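You operate a simulated robot arm through the tools that you are given. There is no shell and no other tool. Be economical: measure what you need, move in short steps, check, and stop when the job is done.

Carry out the task below with a simulated robot arm. There is one attempt and no reset: what you move stays moved.

TASK
Put the luggage tag labelled "work" from the dining table top on the blue coaster. Then take the jar from the dining table top and leave it on top of the tin there.
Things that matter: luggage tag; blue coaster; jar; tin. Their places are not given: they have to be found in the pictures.

It is judged by the outcome, as a careful person would: the job done as asked, and still so three seconds after it is handed in. It fails if anything else is knocked over, pushed out of place, dropped, spilled or broken.

THE ROBOT
A 7-joint arm with a two-finger parallel gripper, fixed in place. Base frame: the origin is at the foot of the arm, x ahead of it, y to its left, z up; the work surface is at about z = -1. Lengths are in mm, angles in degrees, forces in N, time in s.
With the tool pointing down near the work surface it reaches from about 220 to 580 mm from the base axis. Its first joint turns from -66.0 to 66.0 degrees. Payload 2.5 kg.
Tool frame: the origin (TCP) lies between the finger pads and is the grasp point; the fingertips stand 23 mm ahead of it; z points along the fingers, y is the line along which they close. The gripper opens to 94 mm. The fingers are 38 mm wide and 10 mm thick; the gripper's body (54 by 96 mm) begins 39 mm behind the TCP.
Orientation is that of the tool frame in the base frame, as [roll, pitch, yaw] about the fixed x, y, z axes, in that order (R = Rz(yaw) Ry(pitch) Rx(roll)). With the fingers straight down and closing along the base's y, the tool's x points along the base's -x, its y along +y and its z along -z.

THE INTERFACE
- The arm moves only by the tool jog_arm. Its argument "deltas" is a list of rows, each a list of 7 numbers: the shift along the tool's x, y, z in mm, then the turn, a rotation vector about the tool's x, y, z in degrees, then the closure, from 0 (fully open) to 1 (shut). In form: [[x, y, z, rx, ry, rz, jaw], ...]. A call has 1 to 12 rows; each row shifts and turns the commanded pose from where the row before left it, along the tool's axes as they then stand. A row lasts 0.2 s, in which the tool goes at most 50 mm and 8.6 degrees; a call with a longer step from one row to the next is refused whole, and so is a gripper value outside its range. A pose out of reach is approached as far as the arm can. The call stops where the force on the tool passes 40 N (or 10 N more than at its start, if that is more) or the arm is blocked; 0.2 s more then pass. The fingers move at their own pace (about 108 mm/s each) and stop on an object; they squeeze with about 33 N. The grip force told is the motor's: it shows also when the fingers shut on nothing. Time passes only in rows, and 0.2 s behind the last, so rows that do not move let the fingers close. It gives the time, the measured TCP pose, the force on the tool (base axes), the opening and the grip force at its end, in the units of the frame above (readings bear some noise).
- Cameras (640 x 400 px; columns grow to the right, rows downward): "scene" is fixed at [113.7, -399.5, 550.3]; the picture's right is [0.88, -0.48, 0.00], its down [-0.25, -0.46, -0.85] and it looks along [0.40, 0.75, -0.53] (base axes); focal length 309 px, centre (320, 200). "wrist" rides on the gripper at [-39, 0, -44] in the tool frame; the picture's right is [0.00, -1.00, 0.00], its down [0.97, 0.00, -0.24] and it looks along [0.24, 0.00, 0.97] (tool axes); focal length 218 px, centre (320, 200).
- get_image(camera): a new picture of that camera. No time passes.
- pixel_to_xyz(camera, pixels): there is no depth. For up to 12 entries [column, row, z] of the newest picture of that camera ("zoom" is the newest enlarged one), the place [x, y] in the base frame at which the ray of that pixel passes the height z, good to about 2 mm. No time passes.
- close_up(camera, box): a new picture of the part [left, top, right, bottom] of that camera's present view, enlarged. No time passes.
- hand_in(): hands the job in; it is judged then, once.

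Work in short steps. Measure before you move; look again where a grasp or a placing could have gone wrong, and mend it. You have 80 turns and 38 pictures in all, those below and enlarged ones among them. Open the gripper and draw the arm clear of the work before you hand the job in, unless the task says otherwise; then end with one line.

The tools are called after "Emit:" as a command line: name --pt "numbers of a row" for each row, then --argument value for the rest, lists and objects as JSON in quotes. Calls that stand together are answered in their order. jog_arm: Moves the arm, as the interface text tells. Its arguments: {"type":"object","properties":{"deltas":{"type":"array"}},"required":["deltas"]} The other tools are called the same way: get_image (camera) takes a picture; pixel_to_xyz (camera, pixels) gives the place at which the rays of pixels pass given heights; close_up (camera, box) takes an enlarged picture of a part of a camera's view; hand_in () hands the job in.

At the start:

```text
time_s: 0.0
position: [331.5, 193.0, 373.6]
ee_rot: [179.9, -0.1, -179.9]
contact_force: [-0.9, 0.5, 0.8]
opening: 94.1
gripper_force: 0.1
```

scene: 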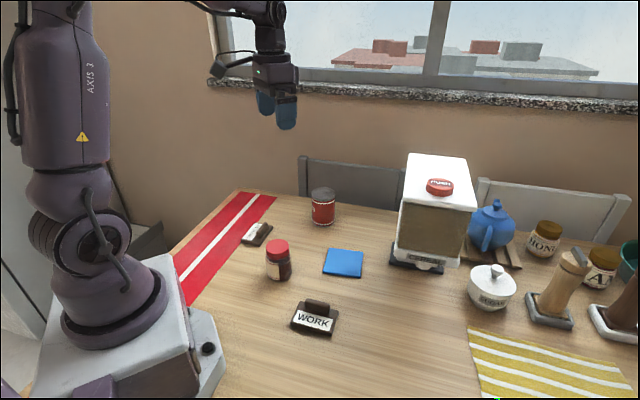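
wrist: 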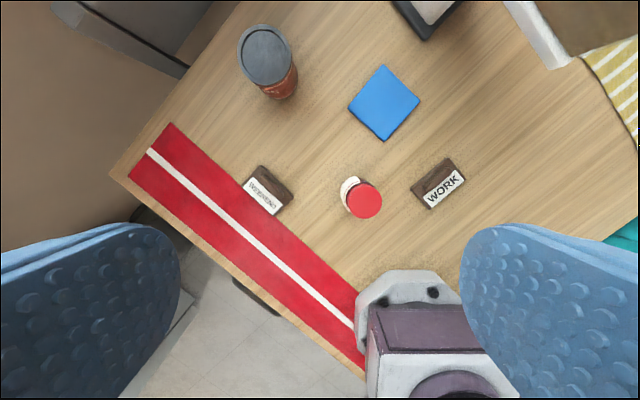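

The WORK tag is near scene (315,317), the coaster at (343,263), the jar (red lid) at (279,260) and the tin at (322,206). I'll look closer before measuring.

Emit:
close_up --camera "scene" --box '[230, 170, 390, 350]'

Emit:
close_up --camera "wrist" --box '[220, 10, 480, 240]'

Emit:
pixel_to_xyz --camera "wrist" --pixels '[[348, 103, 4], [382, 64, 4], [420, 100, 4], [384, 141, 4], [410, 187, 10], [447, 158, 10], [467, 178, 0], [429, 210, 0], [364, 200, 75], [264, 55, 80]]'

Emit:
pixel_to_xyz --camera "scene" --pixels '[[291, 328, 0], [331, 336, 0], [338, 311, 10], [279, 277, 0], [277, 246, 70], [322, 220, 0], [323, 193, 75], [323, 272, 4], [361, 279, 4], [364, 250, 4], [331, 248, 4]]'

```text
2.22 times, centred on (310, 260) of scene
```

zoom: 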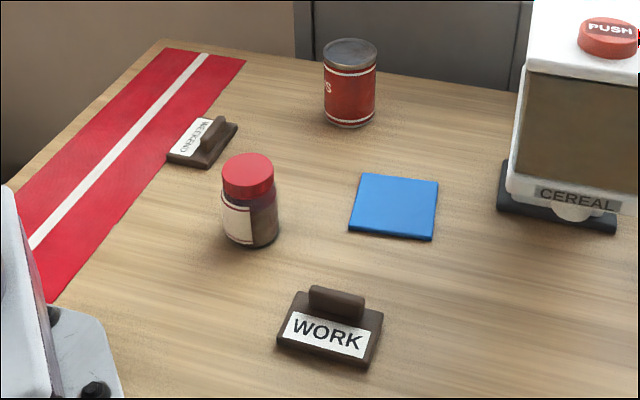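

```text
1.74 times, centred on (350, 125) of wrist
```

zoom: 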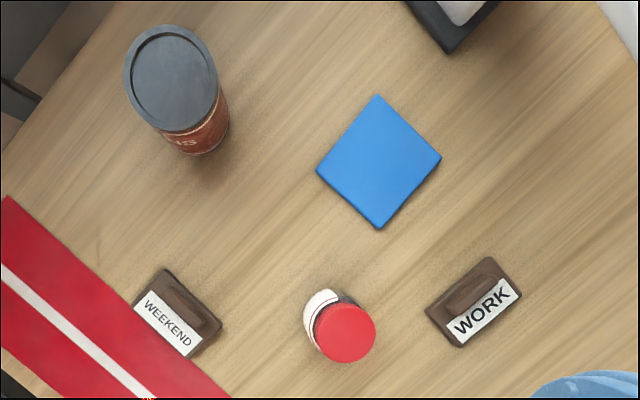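

```text
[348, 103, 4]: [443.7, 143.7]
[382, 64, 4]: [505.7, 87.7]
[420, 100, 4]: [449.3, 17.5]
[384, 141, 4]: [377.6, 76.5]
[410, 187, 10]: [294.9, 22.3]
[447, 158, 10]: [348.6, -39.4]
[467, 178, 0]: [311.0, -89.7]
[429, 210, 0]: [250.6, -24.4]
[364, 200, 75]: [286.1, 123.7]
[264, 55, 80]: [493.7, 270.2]
```

```text
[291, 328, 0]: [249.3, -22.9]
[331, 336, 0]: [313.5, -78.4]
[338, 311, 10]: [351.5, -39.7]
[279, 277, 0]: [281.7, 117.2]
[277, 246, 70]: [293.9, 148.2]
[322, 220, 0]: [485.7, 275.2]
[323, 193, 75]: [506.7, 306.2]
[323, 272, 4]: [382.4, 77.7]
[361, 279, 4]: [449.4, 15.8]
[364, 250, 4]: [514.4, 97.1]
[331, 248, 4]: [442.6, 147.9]
```

Triangulating the two views gives: coaster centre ≈(444,81), tag base centre ≈(301,-32) with its ridge running along about -43°, jar ≈(288,126) with its lid at z≈90, and tin ≈(487,267) with its top at z≈100. I'll move over the tag at z≈200 and turn 45° so the jaws close across the ridge.

Emit:
jog_arm --pt "5.2 -45 0 0 0 0 0" --pt "5.2 -45 0 0 0 0 0" --pt "5.2 -45 0 0 0 0 0" --pt "5.2 -45 0 0 0 0 0" --pt "5.2 -45 0 0 0 0 0" --pt "0 0 43 0 0 7.5 0" --pt "0 0 43 0 0 7.5 0" --pt "0 0 43 0 0 7.5 0" --pt "0 0 44 0 0 7.5 0" --pt "0 0 0 0 0 7.5 0" --pt "0 0 0 0 0 7.5 0" --pt "0 0 0 0 0 0 0"

Emit:
get_image --camera "wrist"

Emit:
close_up --camera "scene" --box '[270, 285, 360, 345]'

```text
time_s: 2.6
position: [306.5, -31.0, 199.4]
ee_rot: [-180.0, 0.0, 134.8]
contact_force: [-0.3, -0.4, 0.4]
opening: 93.9
gripper_force: 0.1
```

```text
33 pictures are left
```

wrist: 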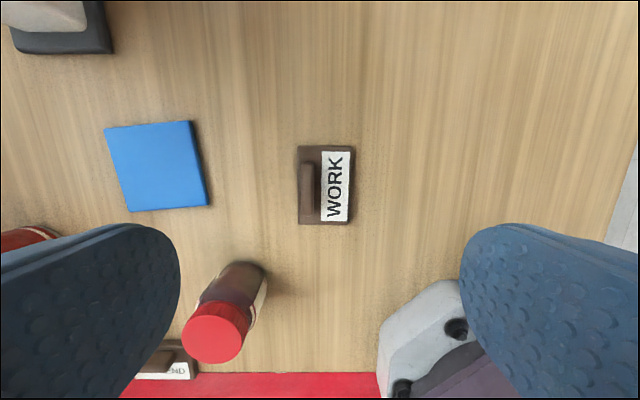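

```text
6.67 times, centred on (315, 315) of scene
```

zoom: 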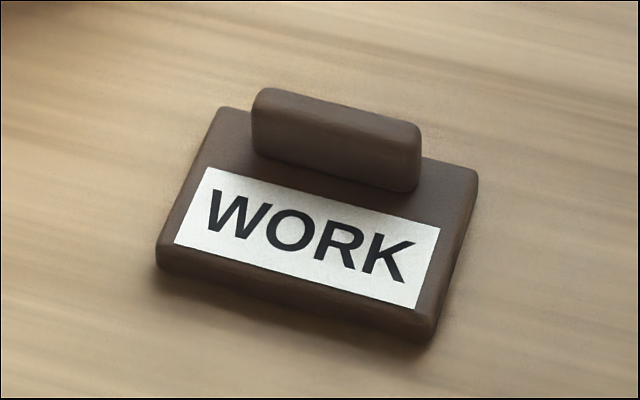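

The tag is now squared up with the gripper. The ridge top spans about wrist (300–314, 162–213), so I'll measure it at several heights from both views.

Emit:
pixel_to_xyz --camera "wrist" --pixels '[[300, 187, 20], [314, 187, 20], [307, 187, 20], [307, 187, 30], [307, 187, 40], [298, 224, 0], [350, 224, 0], [354, 146, 10], [298, 146, 10], [307, 163, 30], [307, 212, 30]]'

Emit:
pixel_to_xyz --camera "zoom" --pixels '[[340, 110, 20], [340, 110, 30], [340, 110, 40], [335, 170, 10], [335, 170, 15], [335, 170, 20]]'

Emit:
pixel_to_xyz --camera "wrist" --pixels '[[105, 129, 5], [191, 121, 5], [208, 205, 5], [129, 212, 5]]'

```text
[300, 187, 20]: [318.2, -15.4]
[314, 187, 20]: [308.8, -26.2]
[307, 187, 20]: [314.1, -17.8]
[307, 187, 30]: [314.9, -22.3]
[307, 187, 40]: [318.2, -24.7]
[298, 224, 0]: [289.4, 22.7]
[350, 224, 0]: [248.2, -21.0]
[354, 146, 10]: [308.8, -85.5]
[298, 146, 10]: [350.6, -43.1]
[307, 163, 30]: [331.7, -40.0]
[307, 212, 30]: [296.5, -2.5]
```

```text
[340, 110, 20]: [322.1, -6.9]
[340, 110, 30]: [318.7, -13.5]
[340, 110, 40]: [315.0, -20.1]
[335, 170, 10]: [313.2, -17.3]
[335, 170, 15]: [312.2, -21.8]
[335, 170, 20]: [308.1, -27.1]
```

```text
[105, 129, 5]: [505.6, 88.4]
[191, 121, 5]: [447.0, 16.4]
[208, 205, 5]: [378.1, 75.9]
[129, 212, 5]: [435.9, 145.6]
```

The ridge top is about z≈40 at (316,-22), and the tag's base is about 13 thick. I'll shift 13 mm along tool y and go down to z≈41, which puts the fingertips at about 18.

Emit:
jog_arm --pt "0 13 0 0 0 0 0" --pt "0 0 40 0 0 0 0" --pt "0 0 40 0 0 0 0" --pt "0 0 40 0 0 0 0" --pt "0 0 20 0 0 0 0.5" --pt "0 0 18 0 0 0 0.5" --pt "0 0 0 0 0 0 0.5"

Emit:
close_up --camera "scene" --box '[250, 250, 380, 345]'

Emit:
get_image --camera "wrist"

```text
time_s: 4.2
position: [315.1, -22.3, 43.2]
ee_rot: [-179.9, 0.0, 135.0]
contact_force: [0.1, -0.1, 0.4]
opening: 47.0
gripper_force: 0.1
```

```text
4.21 times, centred on (315, 298) of scene
```

zoom: 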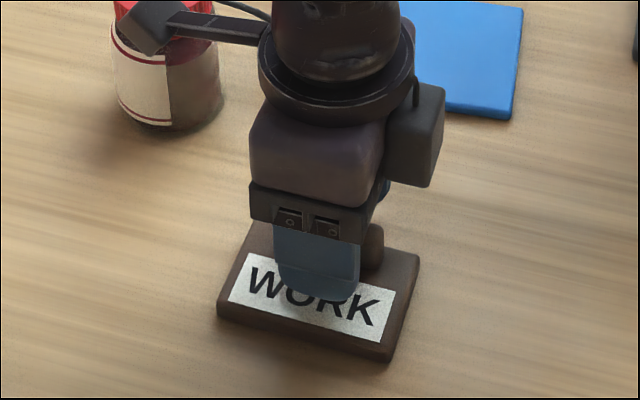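

```text
30 pictures are left
```

wrist: 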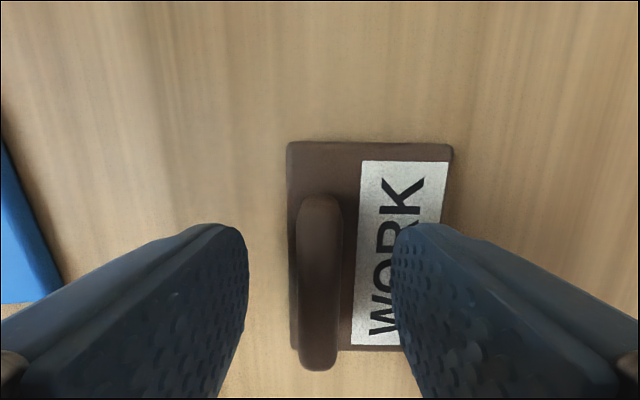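

The ridge is centred between the jaws, so I'll close on it and lift a little.

Emit:
jog_arm --pt "0 0 1.5 0 0 0 0.5" --pt "0 0 0 0 0 0 1" --pt "0 0 0 0 0 0 1" --pt "0 0 0 0 0 0 1" --pt "0 0 -20 0 0 0 1" --pt "0 0 -40 0 0 0 1" --pt "0 0 0 0 0 0 1"

Emit:
get_image --camera "wrist"

Emit:
get_image --camera "scene"

```text
time_s: 5.8
position: [313.3, -23.3, 100.1]
ee_rot: [-180.0, 0.1, 135.0]
contact_force: [-0.1, -0.5, 0.2]
opening: 11.7
gripper_force: 33.0
```

```text
29 pictures are left
```

wrist: 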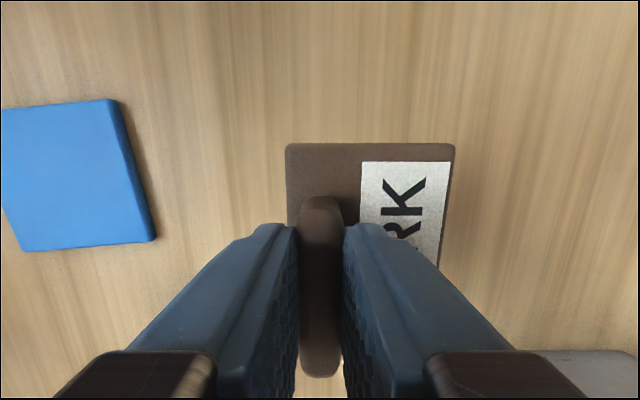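

```text
28 pictures are left
```

scene: 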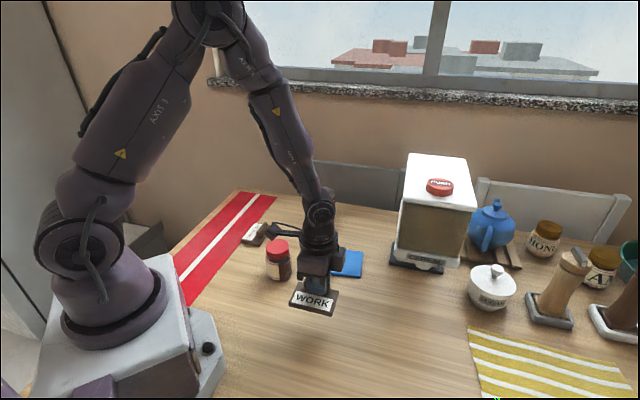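

The tag is held (opening 11.7) and level. The tag's centre is about 17 mm along -tool y from the TCP, and the coaster centre is (442,81.5) with its edges near 50°. I'll carry the tag over and turn it -5°.

Emit:
jog_arm --pt "-3.8 45.5 -5 0 0 0 1" --pt "-3.8 45.5 -5 0 0 0 1" --pt "-3.8 45.5 0 0 0 0 1" --pt "-3.8 45.5 0 0 0 0 1" --pt "0 0 0 0 0 -5 1" --pt "0 0 30 0 0 0 1" --pt "0 0 0 0 0 0 1"

Emit:
get_image --camera "wrist"

Emit:
close_up --camera "scene" --box '[280, 200, 400, 290]'

```text
time_s: 7.4
position: [456.5, 93.0, 80.2]
ee_rot: [-180.0, 0.0, 140.0]
contact_force: [-0.1, -0.1, 0.6]
opening: 11.5
gripper_force: 33.0
```

```text
27 pictures are left
```

wrist: 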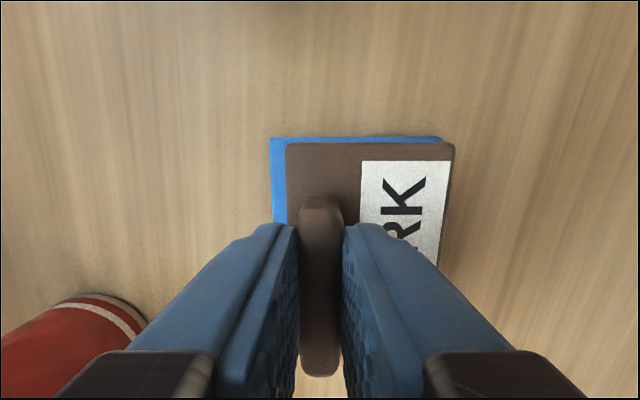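

```text
4.44 times, centred on (340, 245) of scene
```

zoom: 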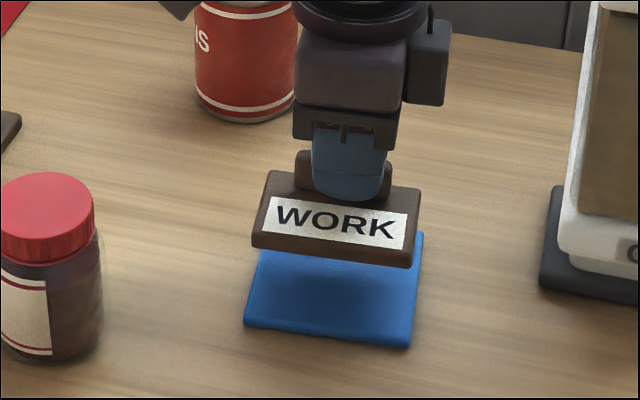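

Aligned by eye. I'll check the coaster's corners against the tag's in this view.

Emit:
pixel_to_xyz --camera "wrist" --pixels '[[270, 138, 5], [441, 137, 5], [286, 143, 51], [455, 143, 51], [270, 220, 5]]'

```text
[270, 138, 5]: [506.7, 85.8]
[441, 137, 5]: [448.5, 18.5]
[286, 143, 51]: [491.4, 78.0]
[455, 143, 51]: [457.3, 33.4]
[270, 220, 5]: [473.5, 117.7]
```

The tag is within about 3 mm of the coaster's centre. I'll go down in small steps to contact, which I expect at TCP z≈47–50.

Emit:
jog_arm --pt "0 0 20 0 0 0 1" --pt "0 0 6 0 0 0 1" --pt "0 0 2 0 0 0 1" --pt "0 0 0 0 0 0 1"

Emit:
close_up --camera "scene" --box '[300, 220, 390, 290]'

```text
time_s: 8.4
position: [455.0, 93.6, 53.1]
ee_rot: [-180.0, 0.0, 139.9]
contact_force: [0.1, -0.9, -0.2]
opening: 11.5
gripper_force: 33.4
```

```text
5.71 times, centred on (345, 255) of scene
```

zoom: 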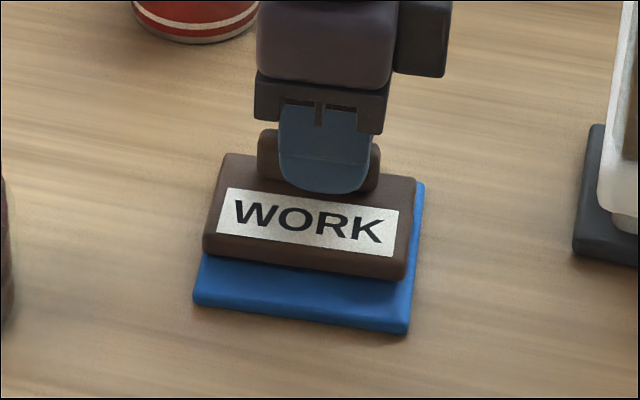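

Emit:
jog_arm --pt "0 0 1.5 0 0 0 1" --pt "0 0 1.5 0 0 0 1" --pt "0 0 0 0 0 0 1"

```text
time_s: 9.2
position: [455.4, 94.7, 51.2]
ee_rot: [-179.8, 0.0, 140.1]
contact_force: [-0.4, 1.0, 0.2]
opening: 11.7
gripper_force: 32.6
```

Emit:
jog_arm --pt "0 0 1 0 0 0 1" --pt "0 0 1 0 0 0 1" --pt "0 0 0 0 0 0 1"

```text
time_s: 10.0
position: [456.8, 94.9, 49.1]
ee_rot: [179.9, 0.1, 140.1]
contact_force: [-3.4, -0.9, 13.7]
opening: 11.8
gripper_force: 32.9
```

Contact (13.7 N up), so the tag is on the coaster. I'll open partway and rise straight up.

Emit:
jog_arm --pt "0 0 0 0 0 0 0.6" --pt "0 0 0 0 0 0 0.6" --pt "0 0 -20 0 0 0 0.6" --pt "0 0 -45 0 0 0 0.6" --pt "0 0 -45 0 0 0 0.3" --pt "0 0 -45 0 0 0 0" --pt "0 0 -45 0 0 0 0" --pt "0 0 0 0 0 0 0"

Emit:
get_image --camera "wrist"

Emit:
close_up --camera "scene" --box '[230, 170, 390, 290]'

```text
time_s: 11.8
position: [454.1, 94.1, 251.5]
ee_rot: [-179.9, -0.1, 140.0]
contact_force: [0.1, 0.9, 0.1]
opening: 93.9
gripper_force: 0.1
```

```text
24 pictures are left
```

wrist: 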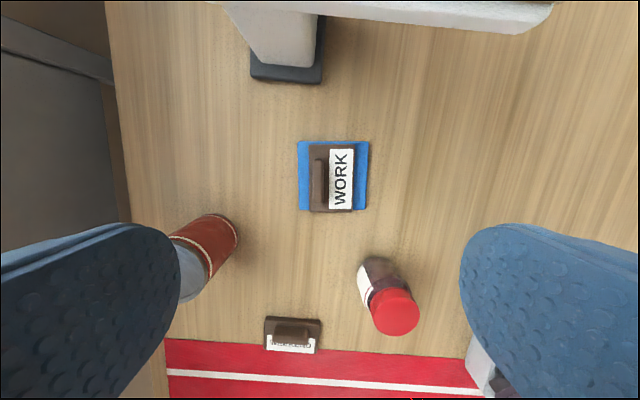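

```text
3.33 times, centred on (310, 230) of scene
```

zoom: 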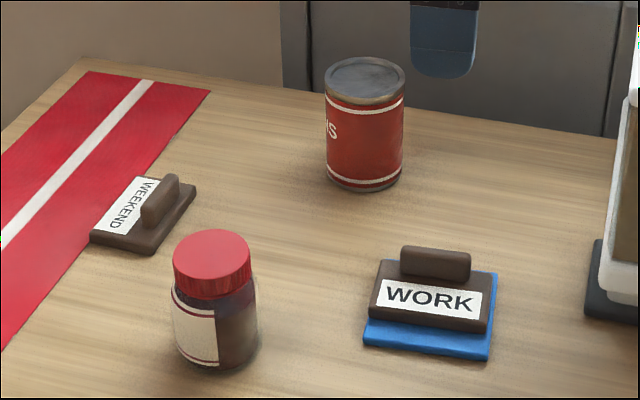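

The tag sits on the coaster. Next I'll move over the jar and refine its position.

Emit:
jog_arm --pt "37 -20.6 0 0 0 0 0" --pt "37 -20.6 0 0 0 0 0" --pt "37 -20.6 0 0 0 0 0" --pt "37 -20.6 0 0 0 0 0" --pt "0 0 30 0 0 0 0" --pt "0 0 0 0 0 0 0"

Emit:
get_image --camera "wrist"

Emit:
close_up --camera "scene" --box '[250, 230, 310, 290]'

```text
time_s: 13.2
position: [289.0, 126.6, 217.7]
ee_rot: [180.0, 0.0, 140.0]
contact_force: [0.5, -0.1, -0.2]
opening: 94.0
gripper_force: 0.1
```

```text
22 pictures are left
```

wrist: 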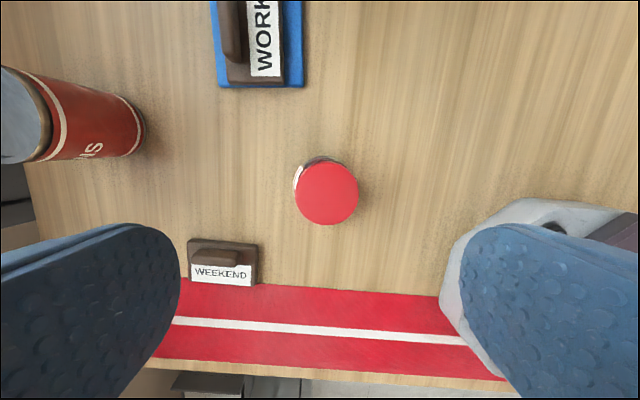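

```text
6.67 times, centred on (280, 260) of scene
```

zoom: 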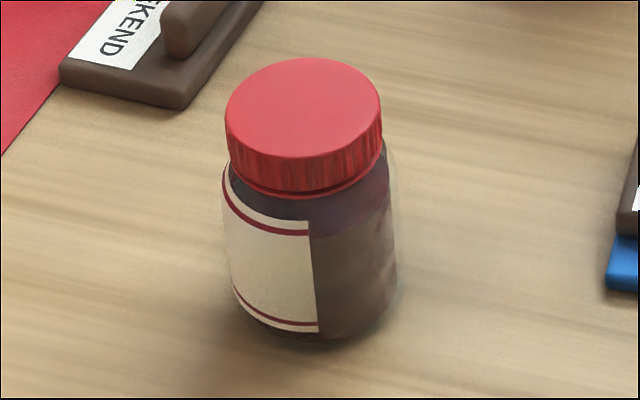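

Emit:
pixel_to_xyz --camera "wrist" --pixels '[[327, 193, 80], [327, 193, 90], [327, 193, 100], [295, 193, 90], [359, 193, 90], [327, 162, 90], [327, 225, 90]]'

Emit:
pixel_to_xyz --camera "zoom" --pixels '[[303, 108, 80], [303, 108, 90], [303, 108, 100], [226, 108, 90], [381, 108, 90], [312, 343, 0], [224, 190, 50], [397, 190, 50]]'

```text
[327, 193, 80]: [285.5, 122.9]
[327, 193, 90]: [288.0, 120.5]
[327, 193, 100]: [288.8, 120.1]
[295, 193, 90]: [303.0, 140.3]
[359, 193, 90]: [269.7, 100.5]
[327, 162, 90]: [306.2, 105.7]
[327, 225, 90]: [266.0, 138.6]
```

```text
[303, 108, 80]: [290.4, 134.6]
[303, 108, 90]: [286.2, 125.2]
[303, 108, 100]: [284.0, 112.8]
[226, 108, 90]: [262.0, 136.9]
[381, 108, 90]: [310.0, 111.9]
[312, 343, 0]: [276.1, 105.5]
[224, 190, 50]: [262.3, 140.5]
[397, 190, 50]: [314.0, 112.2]
```

The lid top is at z≈93, centred about (287,121.5), and the body is about 58 across. I'll descend to TCP z≈63, so the palm stays above the lid with fingertips at 40 on the glass body.

Emit:
jog_arm --pt "-1.7 -5.1 0 0 0 0 0" --pt "0 0 40 0 0 0 0" --pt "0 0 40 0 0 0 0" --pt "0 0 40 0 0 0 0" --pt "0 0 20 0 0 0 0" --pt "0 0 14 0 0 0 0" --pt "0 0 0 0 0 0 0"

Emit:
get_image --camera "wrist"

Emit:
close_up --camera "scene" --box '[230, 200, 330, 290]'

```text
time_s: 14.8
position: [285.6, 120.5, 63.4]
ee_rot: [180.0, 0.0, 140.0]
contact_force: [0.0, -0.7, 0.4]
opening: 94.1
gripper_force: 0.1
```

```text
20 pictures are left
```

wrist: 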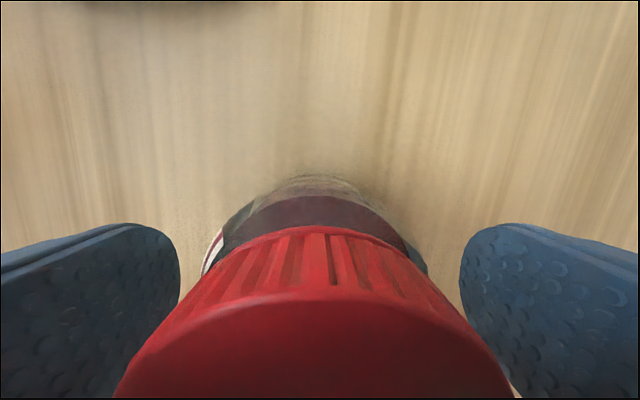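

```text
4.44 times, centred on (280, 245) of scene
```

zoom: 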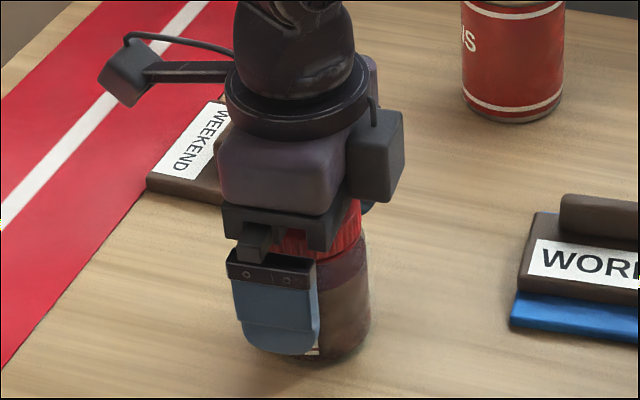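

The jar is centred between the jaws, so I'll close, check, and lift.

Emit:
jog_arm --pt "0 0 0 0 0 0 0.3" --pt "0 0 0 0 0 0 0.6" --pt "0 0 0 0 0 0 1" --pt "0 0 0 0 0 0 1" --pt "0 0 -10 0 0 0 1" --pt "0 0 -20 0 0 0 1" --pt "0 0 0 0 0 0 1"

Emit:
close_up --camera "scene" --box '[230, 170, 350, 290]'

Emit:
get_image --camera "wrist"

```text
time_s: 16.4
position: [285.7, 120.7, 93.3]
ee_rot: [180.0, 0.0, 140.0]
contact_force: [0.2, 0.4, -4.0]
opening: 59.0
gripper_force: 33.1
```

```text
3.33 times, centred on (290, 230) of scene
```

zoom: 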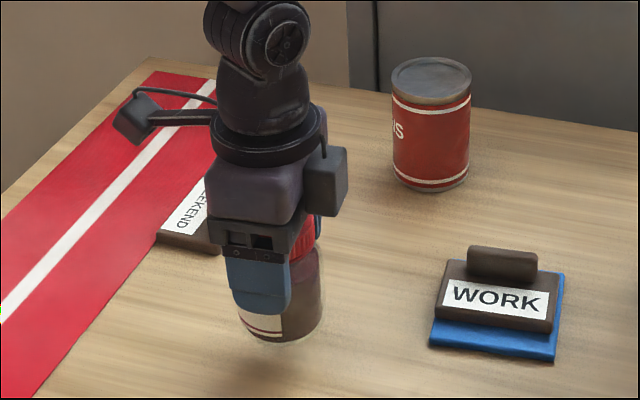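

```text
17 pictures are left
```

wrist: 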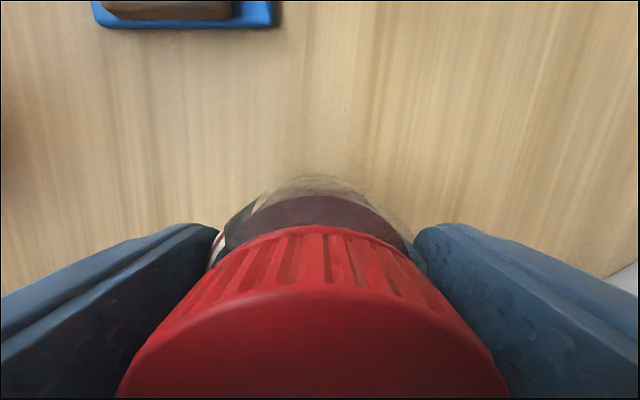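

The jar is held (opening 59, about 4 N of load). Now I'll refine the tin's position from the scene zoom.

Emit:
pixel_to_xyz --camera "zoom" --pixels '[[431, 76, 90], [431, 76, 95], [431, 76, 100], [431, 76, 105], [391, 78, 100], [471, 78, 100], [430, 57, 100], [431, 99, 100], [432, 193, 0], [393, 172, 0], [469, 174, 0]]'

Emit:
jog_arm --pt "0 0 -45 0 0 0 1" --pt "0 0 -45 0 0 0 1" --pt "0 0 -45 0 0 0 1" --pt "0 0 0 0 0 0 1"

Emit:
get_image --camera "wrist"

```text
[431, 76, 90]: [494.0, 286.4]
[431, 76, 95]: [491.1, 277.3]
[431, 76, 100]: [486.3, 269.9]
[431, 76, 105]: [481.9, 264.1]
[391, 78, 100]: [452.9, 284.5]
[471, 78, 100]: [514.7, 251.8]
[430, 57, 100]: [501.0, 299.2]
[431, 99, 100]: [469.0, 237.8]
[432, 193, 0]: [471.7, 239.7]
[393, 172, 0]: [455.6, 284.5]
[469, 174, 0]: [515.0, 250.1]
```

```text
time_s: 17.4
position: [285.2, 123.1, 230.2]
ee_rot: [-180.0, 0.0, 140.0]
contact_force: [-1.1, 0.0, -4.3]
opening: 58.6
gripper_force: 33.0
```

```text
16 pictures are left
```

wrist: 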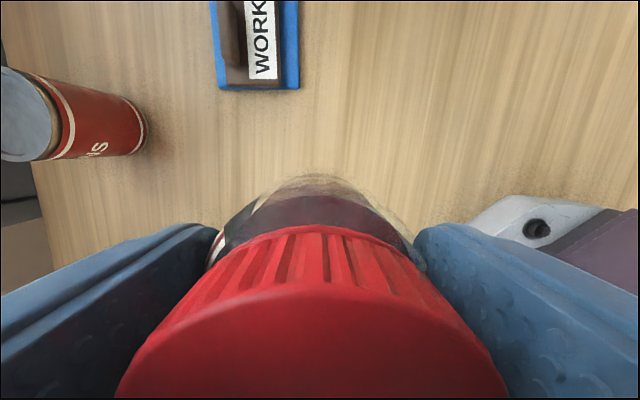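

The tin's centre is ≈(487,269), diameter ≈70, top at z≈100. I'll carry the jar there with its bottom at about z 165.

Emit:
jog_arm --pt "-8.6 34.4 0 0 0 0 1" --pt "-8.6 34.4 0 0 0 0 1" --pt "-8.6 34.4 0 0 0 0 1" --pt "-8.6 34.4 0 0 0 0 1" --pt "-8.6 34.4 0 0 0 0 1" --pt "-8.6 34.4 0 0 0 0 1" --pt "-8.6 34.4 0 0 0 0 1" --pt "0 0 0 0 0 0 1" --pt "0 0 0 0 0 0 1"

Emit:
get_image --camera "wrist"

Emit:
close_up --camera "scene" --box '[260, 110, 380, 230]'

```text
time_s: 19.4
position: [488.0, 268.5, 228.6]
ee_rot: [179.9, 0.0, 140.0]
contact_force: [-0.6, 0.1, -4.4]
opening: 58.6
gripper_force: 32.9
```

```text
15 pictures are left
```

wrist: 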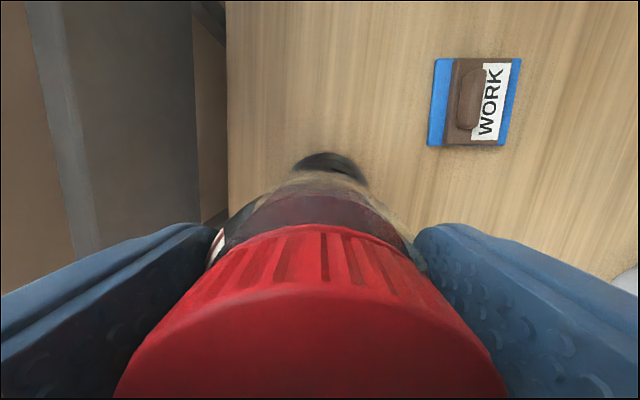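

```text
3.33 times, centred on (320, 170) of scene
```

zoom: 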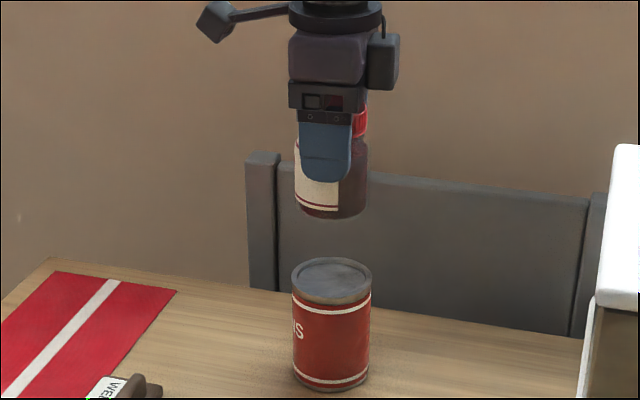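

In the scene view the jar hangs above the tin. The tin's far rim shows at about wrist (328,152), so I'll check the centring there and in the scene zoom.

Emit:
close_up --camera "wrist" --box '[260, 130, 400, 220]'

Emit:
pixel_to_xyz --camera "wrist" --pixels '[[328, 152, 100], [293, 168, 100], [366, 183, 100]]'

```text
4.44 times, centred on (330, 175) of wrist
```

zoom: 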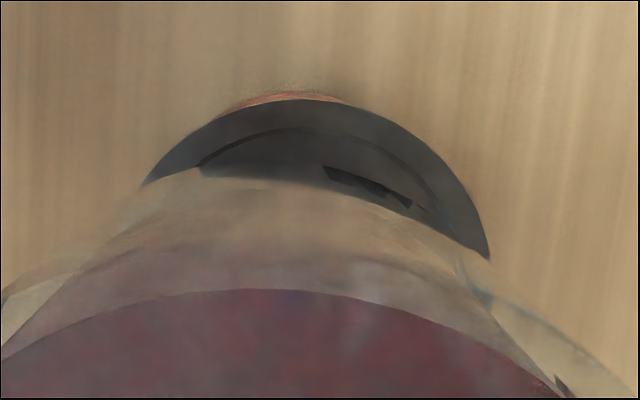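

```text
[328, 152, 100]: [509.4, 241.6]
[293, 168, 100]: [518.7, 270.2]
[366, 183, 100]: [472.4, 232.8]
```

A circle fit to the visible tin rim (radius 34.8) puts the tin about 4.5 mm along -tool y from the TCP. I'll correct for that, lower 45 mm, and look again.

Emit:
jog_arm --pt "0.5 -4.5 0 0 0 0 1" --pt "0 0 25 0 0 0 1" --pt "0 0 20 0 0 0 1" --pt "0 0 0 0 0 0 1" --pt "0 0 0 0 0 0 1"

Emit:
close_up --camera "wrist" --box '[260, 130, 400, 220]'

Emit:
close_up --camera "scene" --box '[280, 140, 370, 230]'

```text
time_s: 20.6
position: [484.9, 263.0, 182.6]
ee_rot: [-180.0, 0.1, 140.0]
contact_force: [-0.1, 0.6, -4.2]
opening: 59.1
gripper_force: 33.6
```

```text
4.44 times, centred on (330, 175) of wrist
```

zoom: 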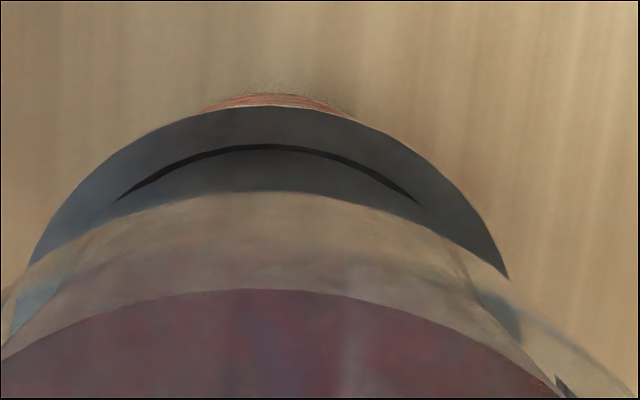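

```text
4.44 times, centred on (325, 185) of scene
```

zoom: 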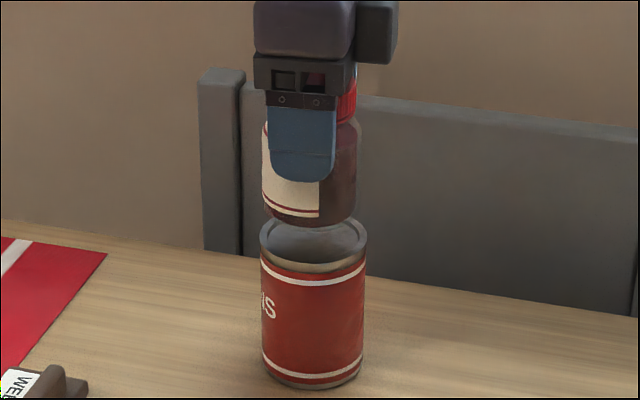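

Both views show the jar centred over the tin (scene zoom columns 311 against 312). I'll lower gently to contact.

Emit:
jog_arm --pt "0 0 6 0 0 0 1" --pt "0 0 4 0 0 0 1" --pt "0 0 2 0 0 0 1" --pt "0 0 0 0 0 0 1"

Emit:
close_up --camera "scene" --box '[290, 150, 360, 220]'

```text
time_s: 21.6
position: [484.7, 264.4, 171.3]
ee_rot: [179.9, 0.1, 139.9]
contact_force: [-0.1, -0.1, -3.9]
opening: 58.7
gripper_force: 33.0
```

```text
5.71 times, centred on (325, 185) of scene
```

zoom: 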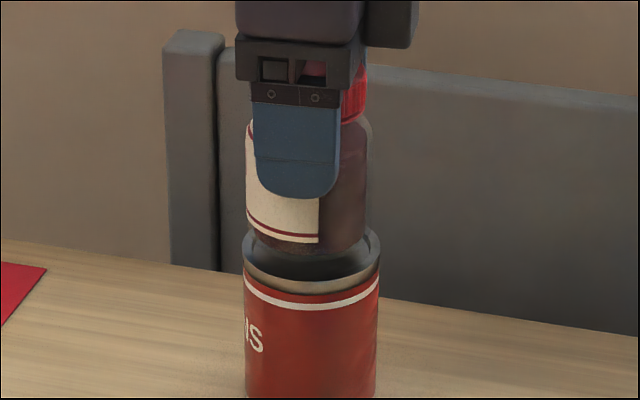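

Emit:
jog_arm --pt "0 0 1.5 0 0 0 1" --pt "0 0 1.5 0 0 0 1" --pt "0 0 0 0 0 0 1"

```text
time_s: 22.4
position: [483.6, 264.8, 169.2]
ee_rot: [-180.0, 0.0, 140.1]
contact_force: [-0.9, 0.1, -3.7]
opening: 58.7
gripper_force: 32.8
```

Emit:
jog_arm --pt "0 0 1 0 0 0 1" --pt "0 0 1 0 0 0 1" --pt "0 0 0 0 0 0 1"

```text
time_s: 23.2
position: [483.2, 264.4, 166.3]
ee_rot: [180.0, 0.0, 140.0]
contact_force: [-0.1, -0.1, -3.3]
opening: 58.8
gripper_force: 33.1
```

Emit:
jog_arm --pt "0 0 1 0 0 0 1" --pt "0 0 0.7 0 0 0 1" --pt "0 0 0 0 0 0 1"

Emit:
close_up --camera "scene" --box '[290, 150, 360, 220]'

```text
time_s: 24.0
position: [483.6, 265.5, 165.9]
ee_rot: [-180.0, 0.0, 140.0]
contact_force: [0.7, 0.1, -4.0]
opening: 58.5
gripper_force: 32.7
```

```text
5.71 times, centred on (325, 185) of scene
```

zoom: 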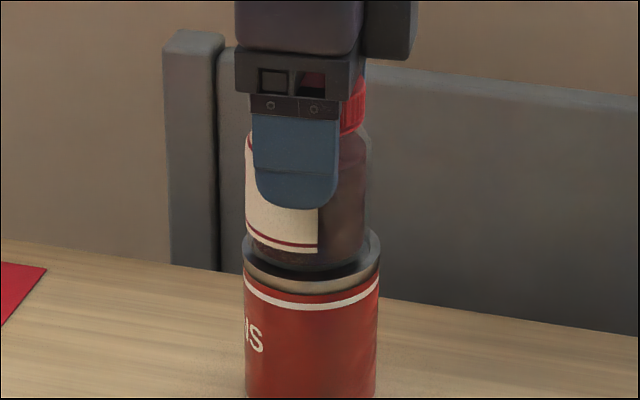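

Emit:
jog_arm --pt "0 0 1 0 0 0 1" --pt "0 0 0 0 0 0 1"

```text
time_s: 24.6
position: [483.6, 264.3, 164.8]
ee_rot: [180.0, 0.0, 140.0]
contact_force: [-3.6, -1.3, 5.1]
opening: 58.7
gripper_force: 33.0
```

Emit:
close_up --camera "scene" --box '[300, 170, 350, 210]'

Emit:
close_up --camera "wrist" --box '[240, 110, 400, 230]'

```text
10.00 times, centred on (325, 190) of scene
```

zoom: 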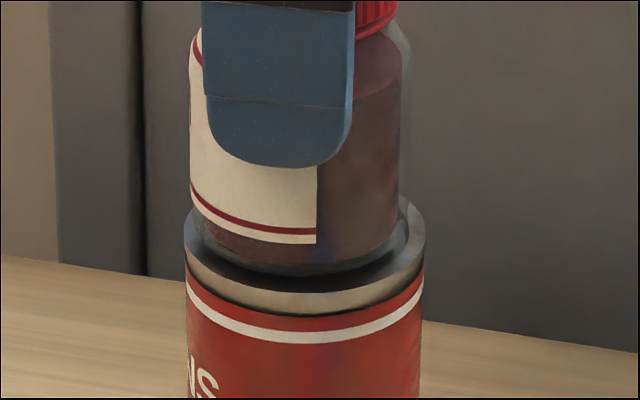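

```text
3.33 times, centred on (320, 170) of wrist
```

zoom: 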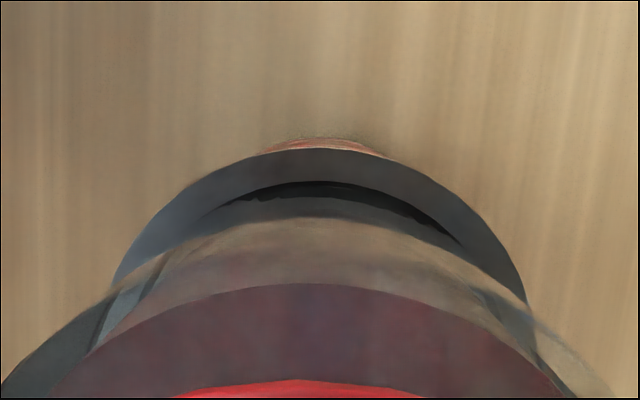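

Contact at TCP z≈164.8, with the jar seated inside the tin's rim and centred within about 1 mm. I'll release slowly without moving.

Emit:
jog_arm --pt "0 0 0 0 0 0 0.36" --pt "0 0 0 0 0 0 0.3" --pt "0 0 0 0 0 0 0.15" --pt "0 0 0 0 0 0 0" --pt "0 0 0 0 0 0 0" --pt "0 0 0 0 0 0 0"

Emit:
close_up --camera "scene" --box '[280, 140, 370, 230]'

```text
time_s: 26.0
position: [483.4, 265.6, 163.9]
ee_rot: [179.9, 0.0, 140.0]
contact_force: [0.4, -0.7, 0.0]
opening: 93.8
gripper_force: 0.0
```

```text
4.44 times, centred on (325, 185) of scene
```

zoom: 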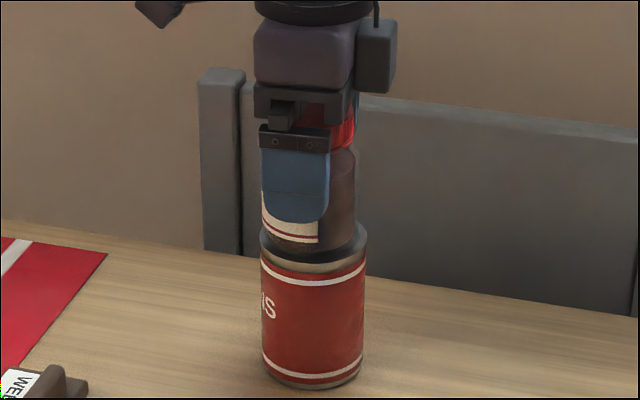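

The jar stands steady. I'll rise straight up, then draw back.

Emit:
jog_arm --pt "0 0 -15 0 0 0 0" --pt "0 0 -30 0 0 0 0" --pt "0 0 -45 0 0 0 0" --pt "0 0 -45 0 0 0 0" --pt "20 -35 0 0 0 0 0" --pt "20 -35 0 0 0 0 0" --pt "20 -35 0 0 0 0 0" --pt "0 0 0 0 0 0 0"

Emit:
get_image --camera "scene"

Emit:
close_up --camera "scene" --box '[240, 140, 400, 290]'

```text
time_s: 27.8
position: [370.4, 222.2, 299.2]
ee_rot: [180.0, 0.1, 140.1]
contact_force: [-0.2, -0.4, 0.7]
opening: 94.3
gripper_force: 0.0
```

```text
5 pictures are left
```

scene: 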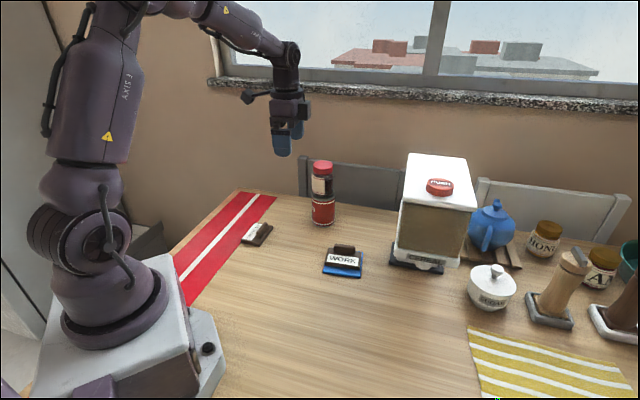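

```text
2.67 times, centred on (320, 215) of scene
```

zoom: 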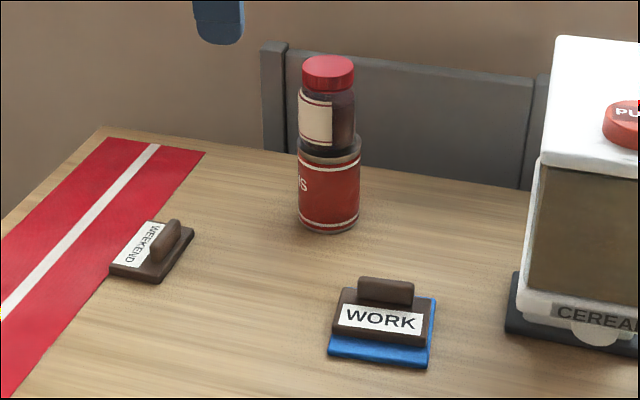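

The jar is upright on the tin, the WORK tag is on the blue coaster, and everything else is where it was. The gripper is open and clear, so I'm handing in.

Emit:
hand_in

```text
The job is handed in.
```

The "work" tag is on the blue coaster, the jar is standing on top of the tin, and the job has been handed in.
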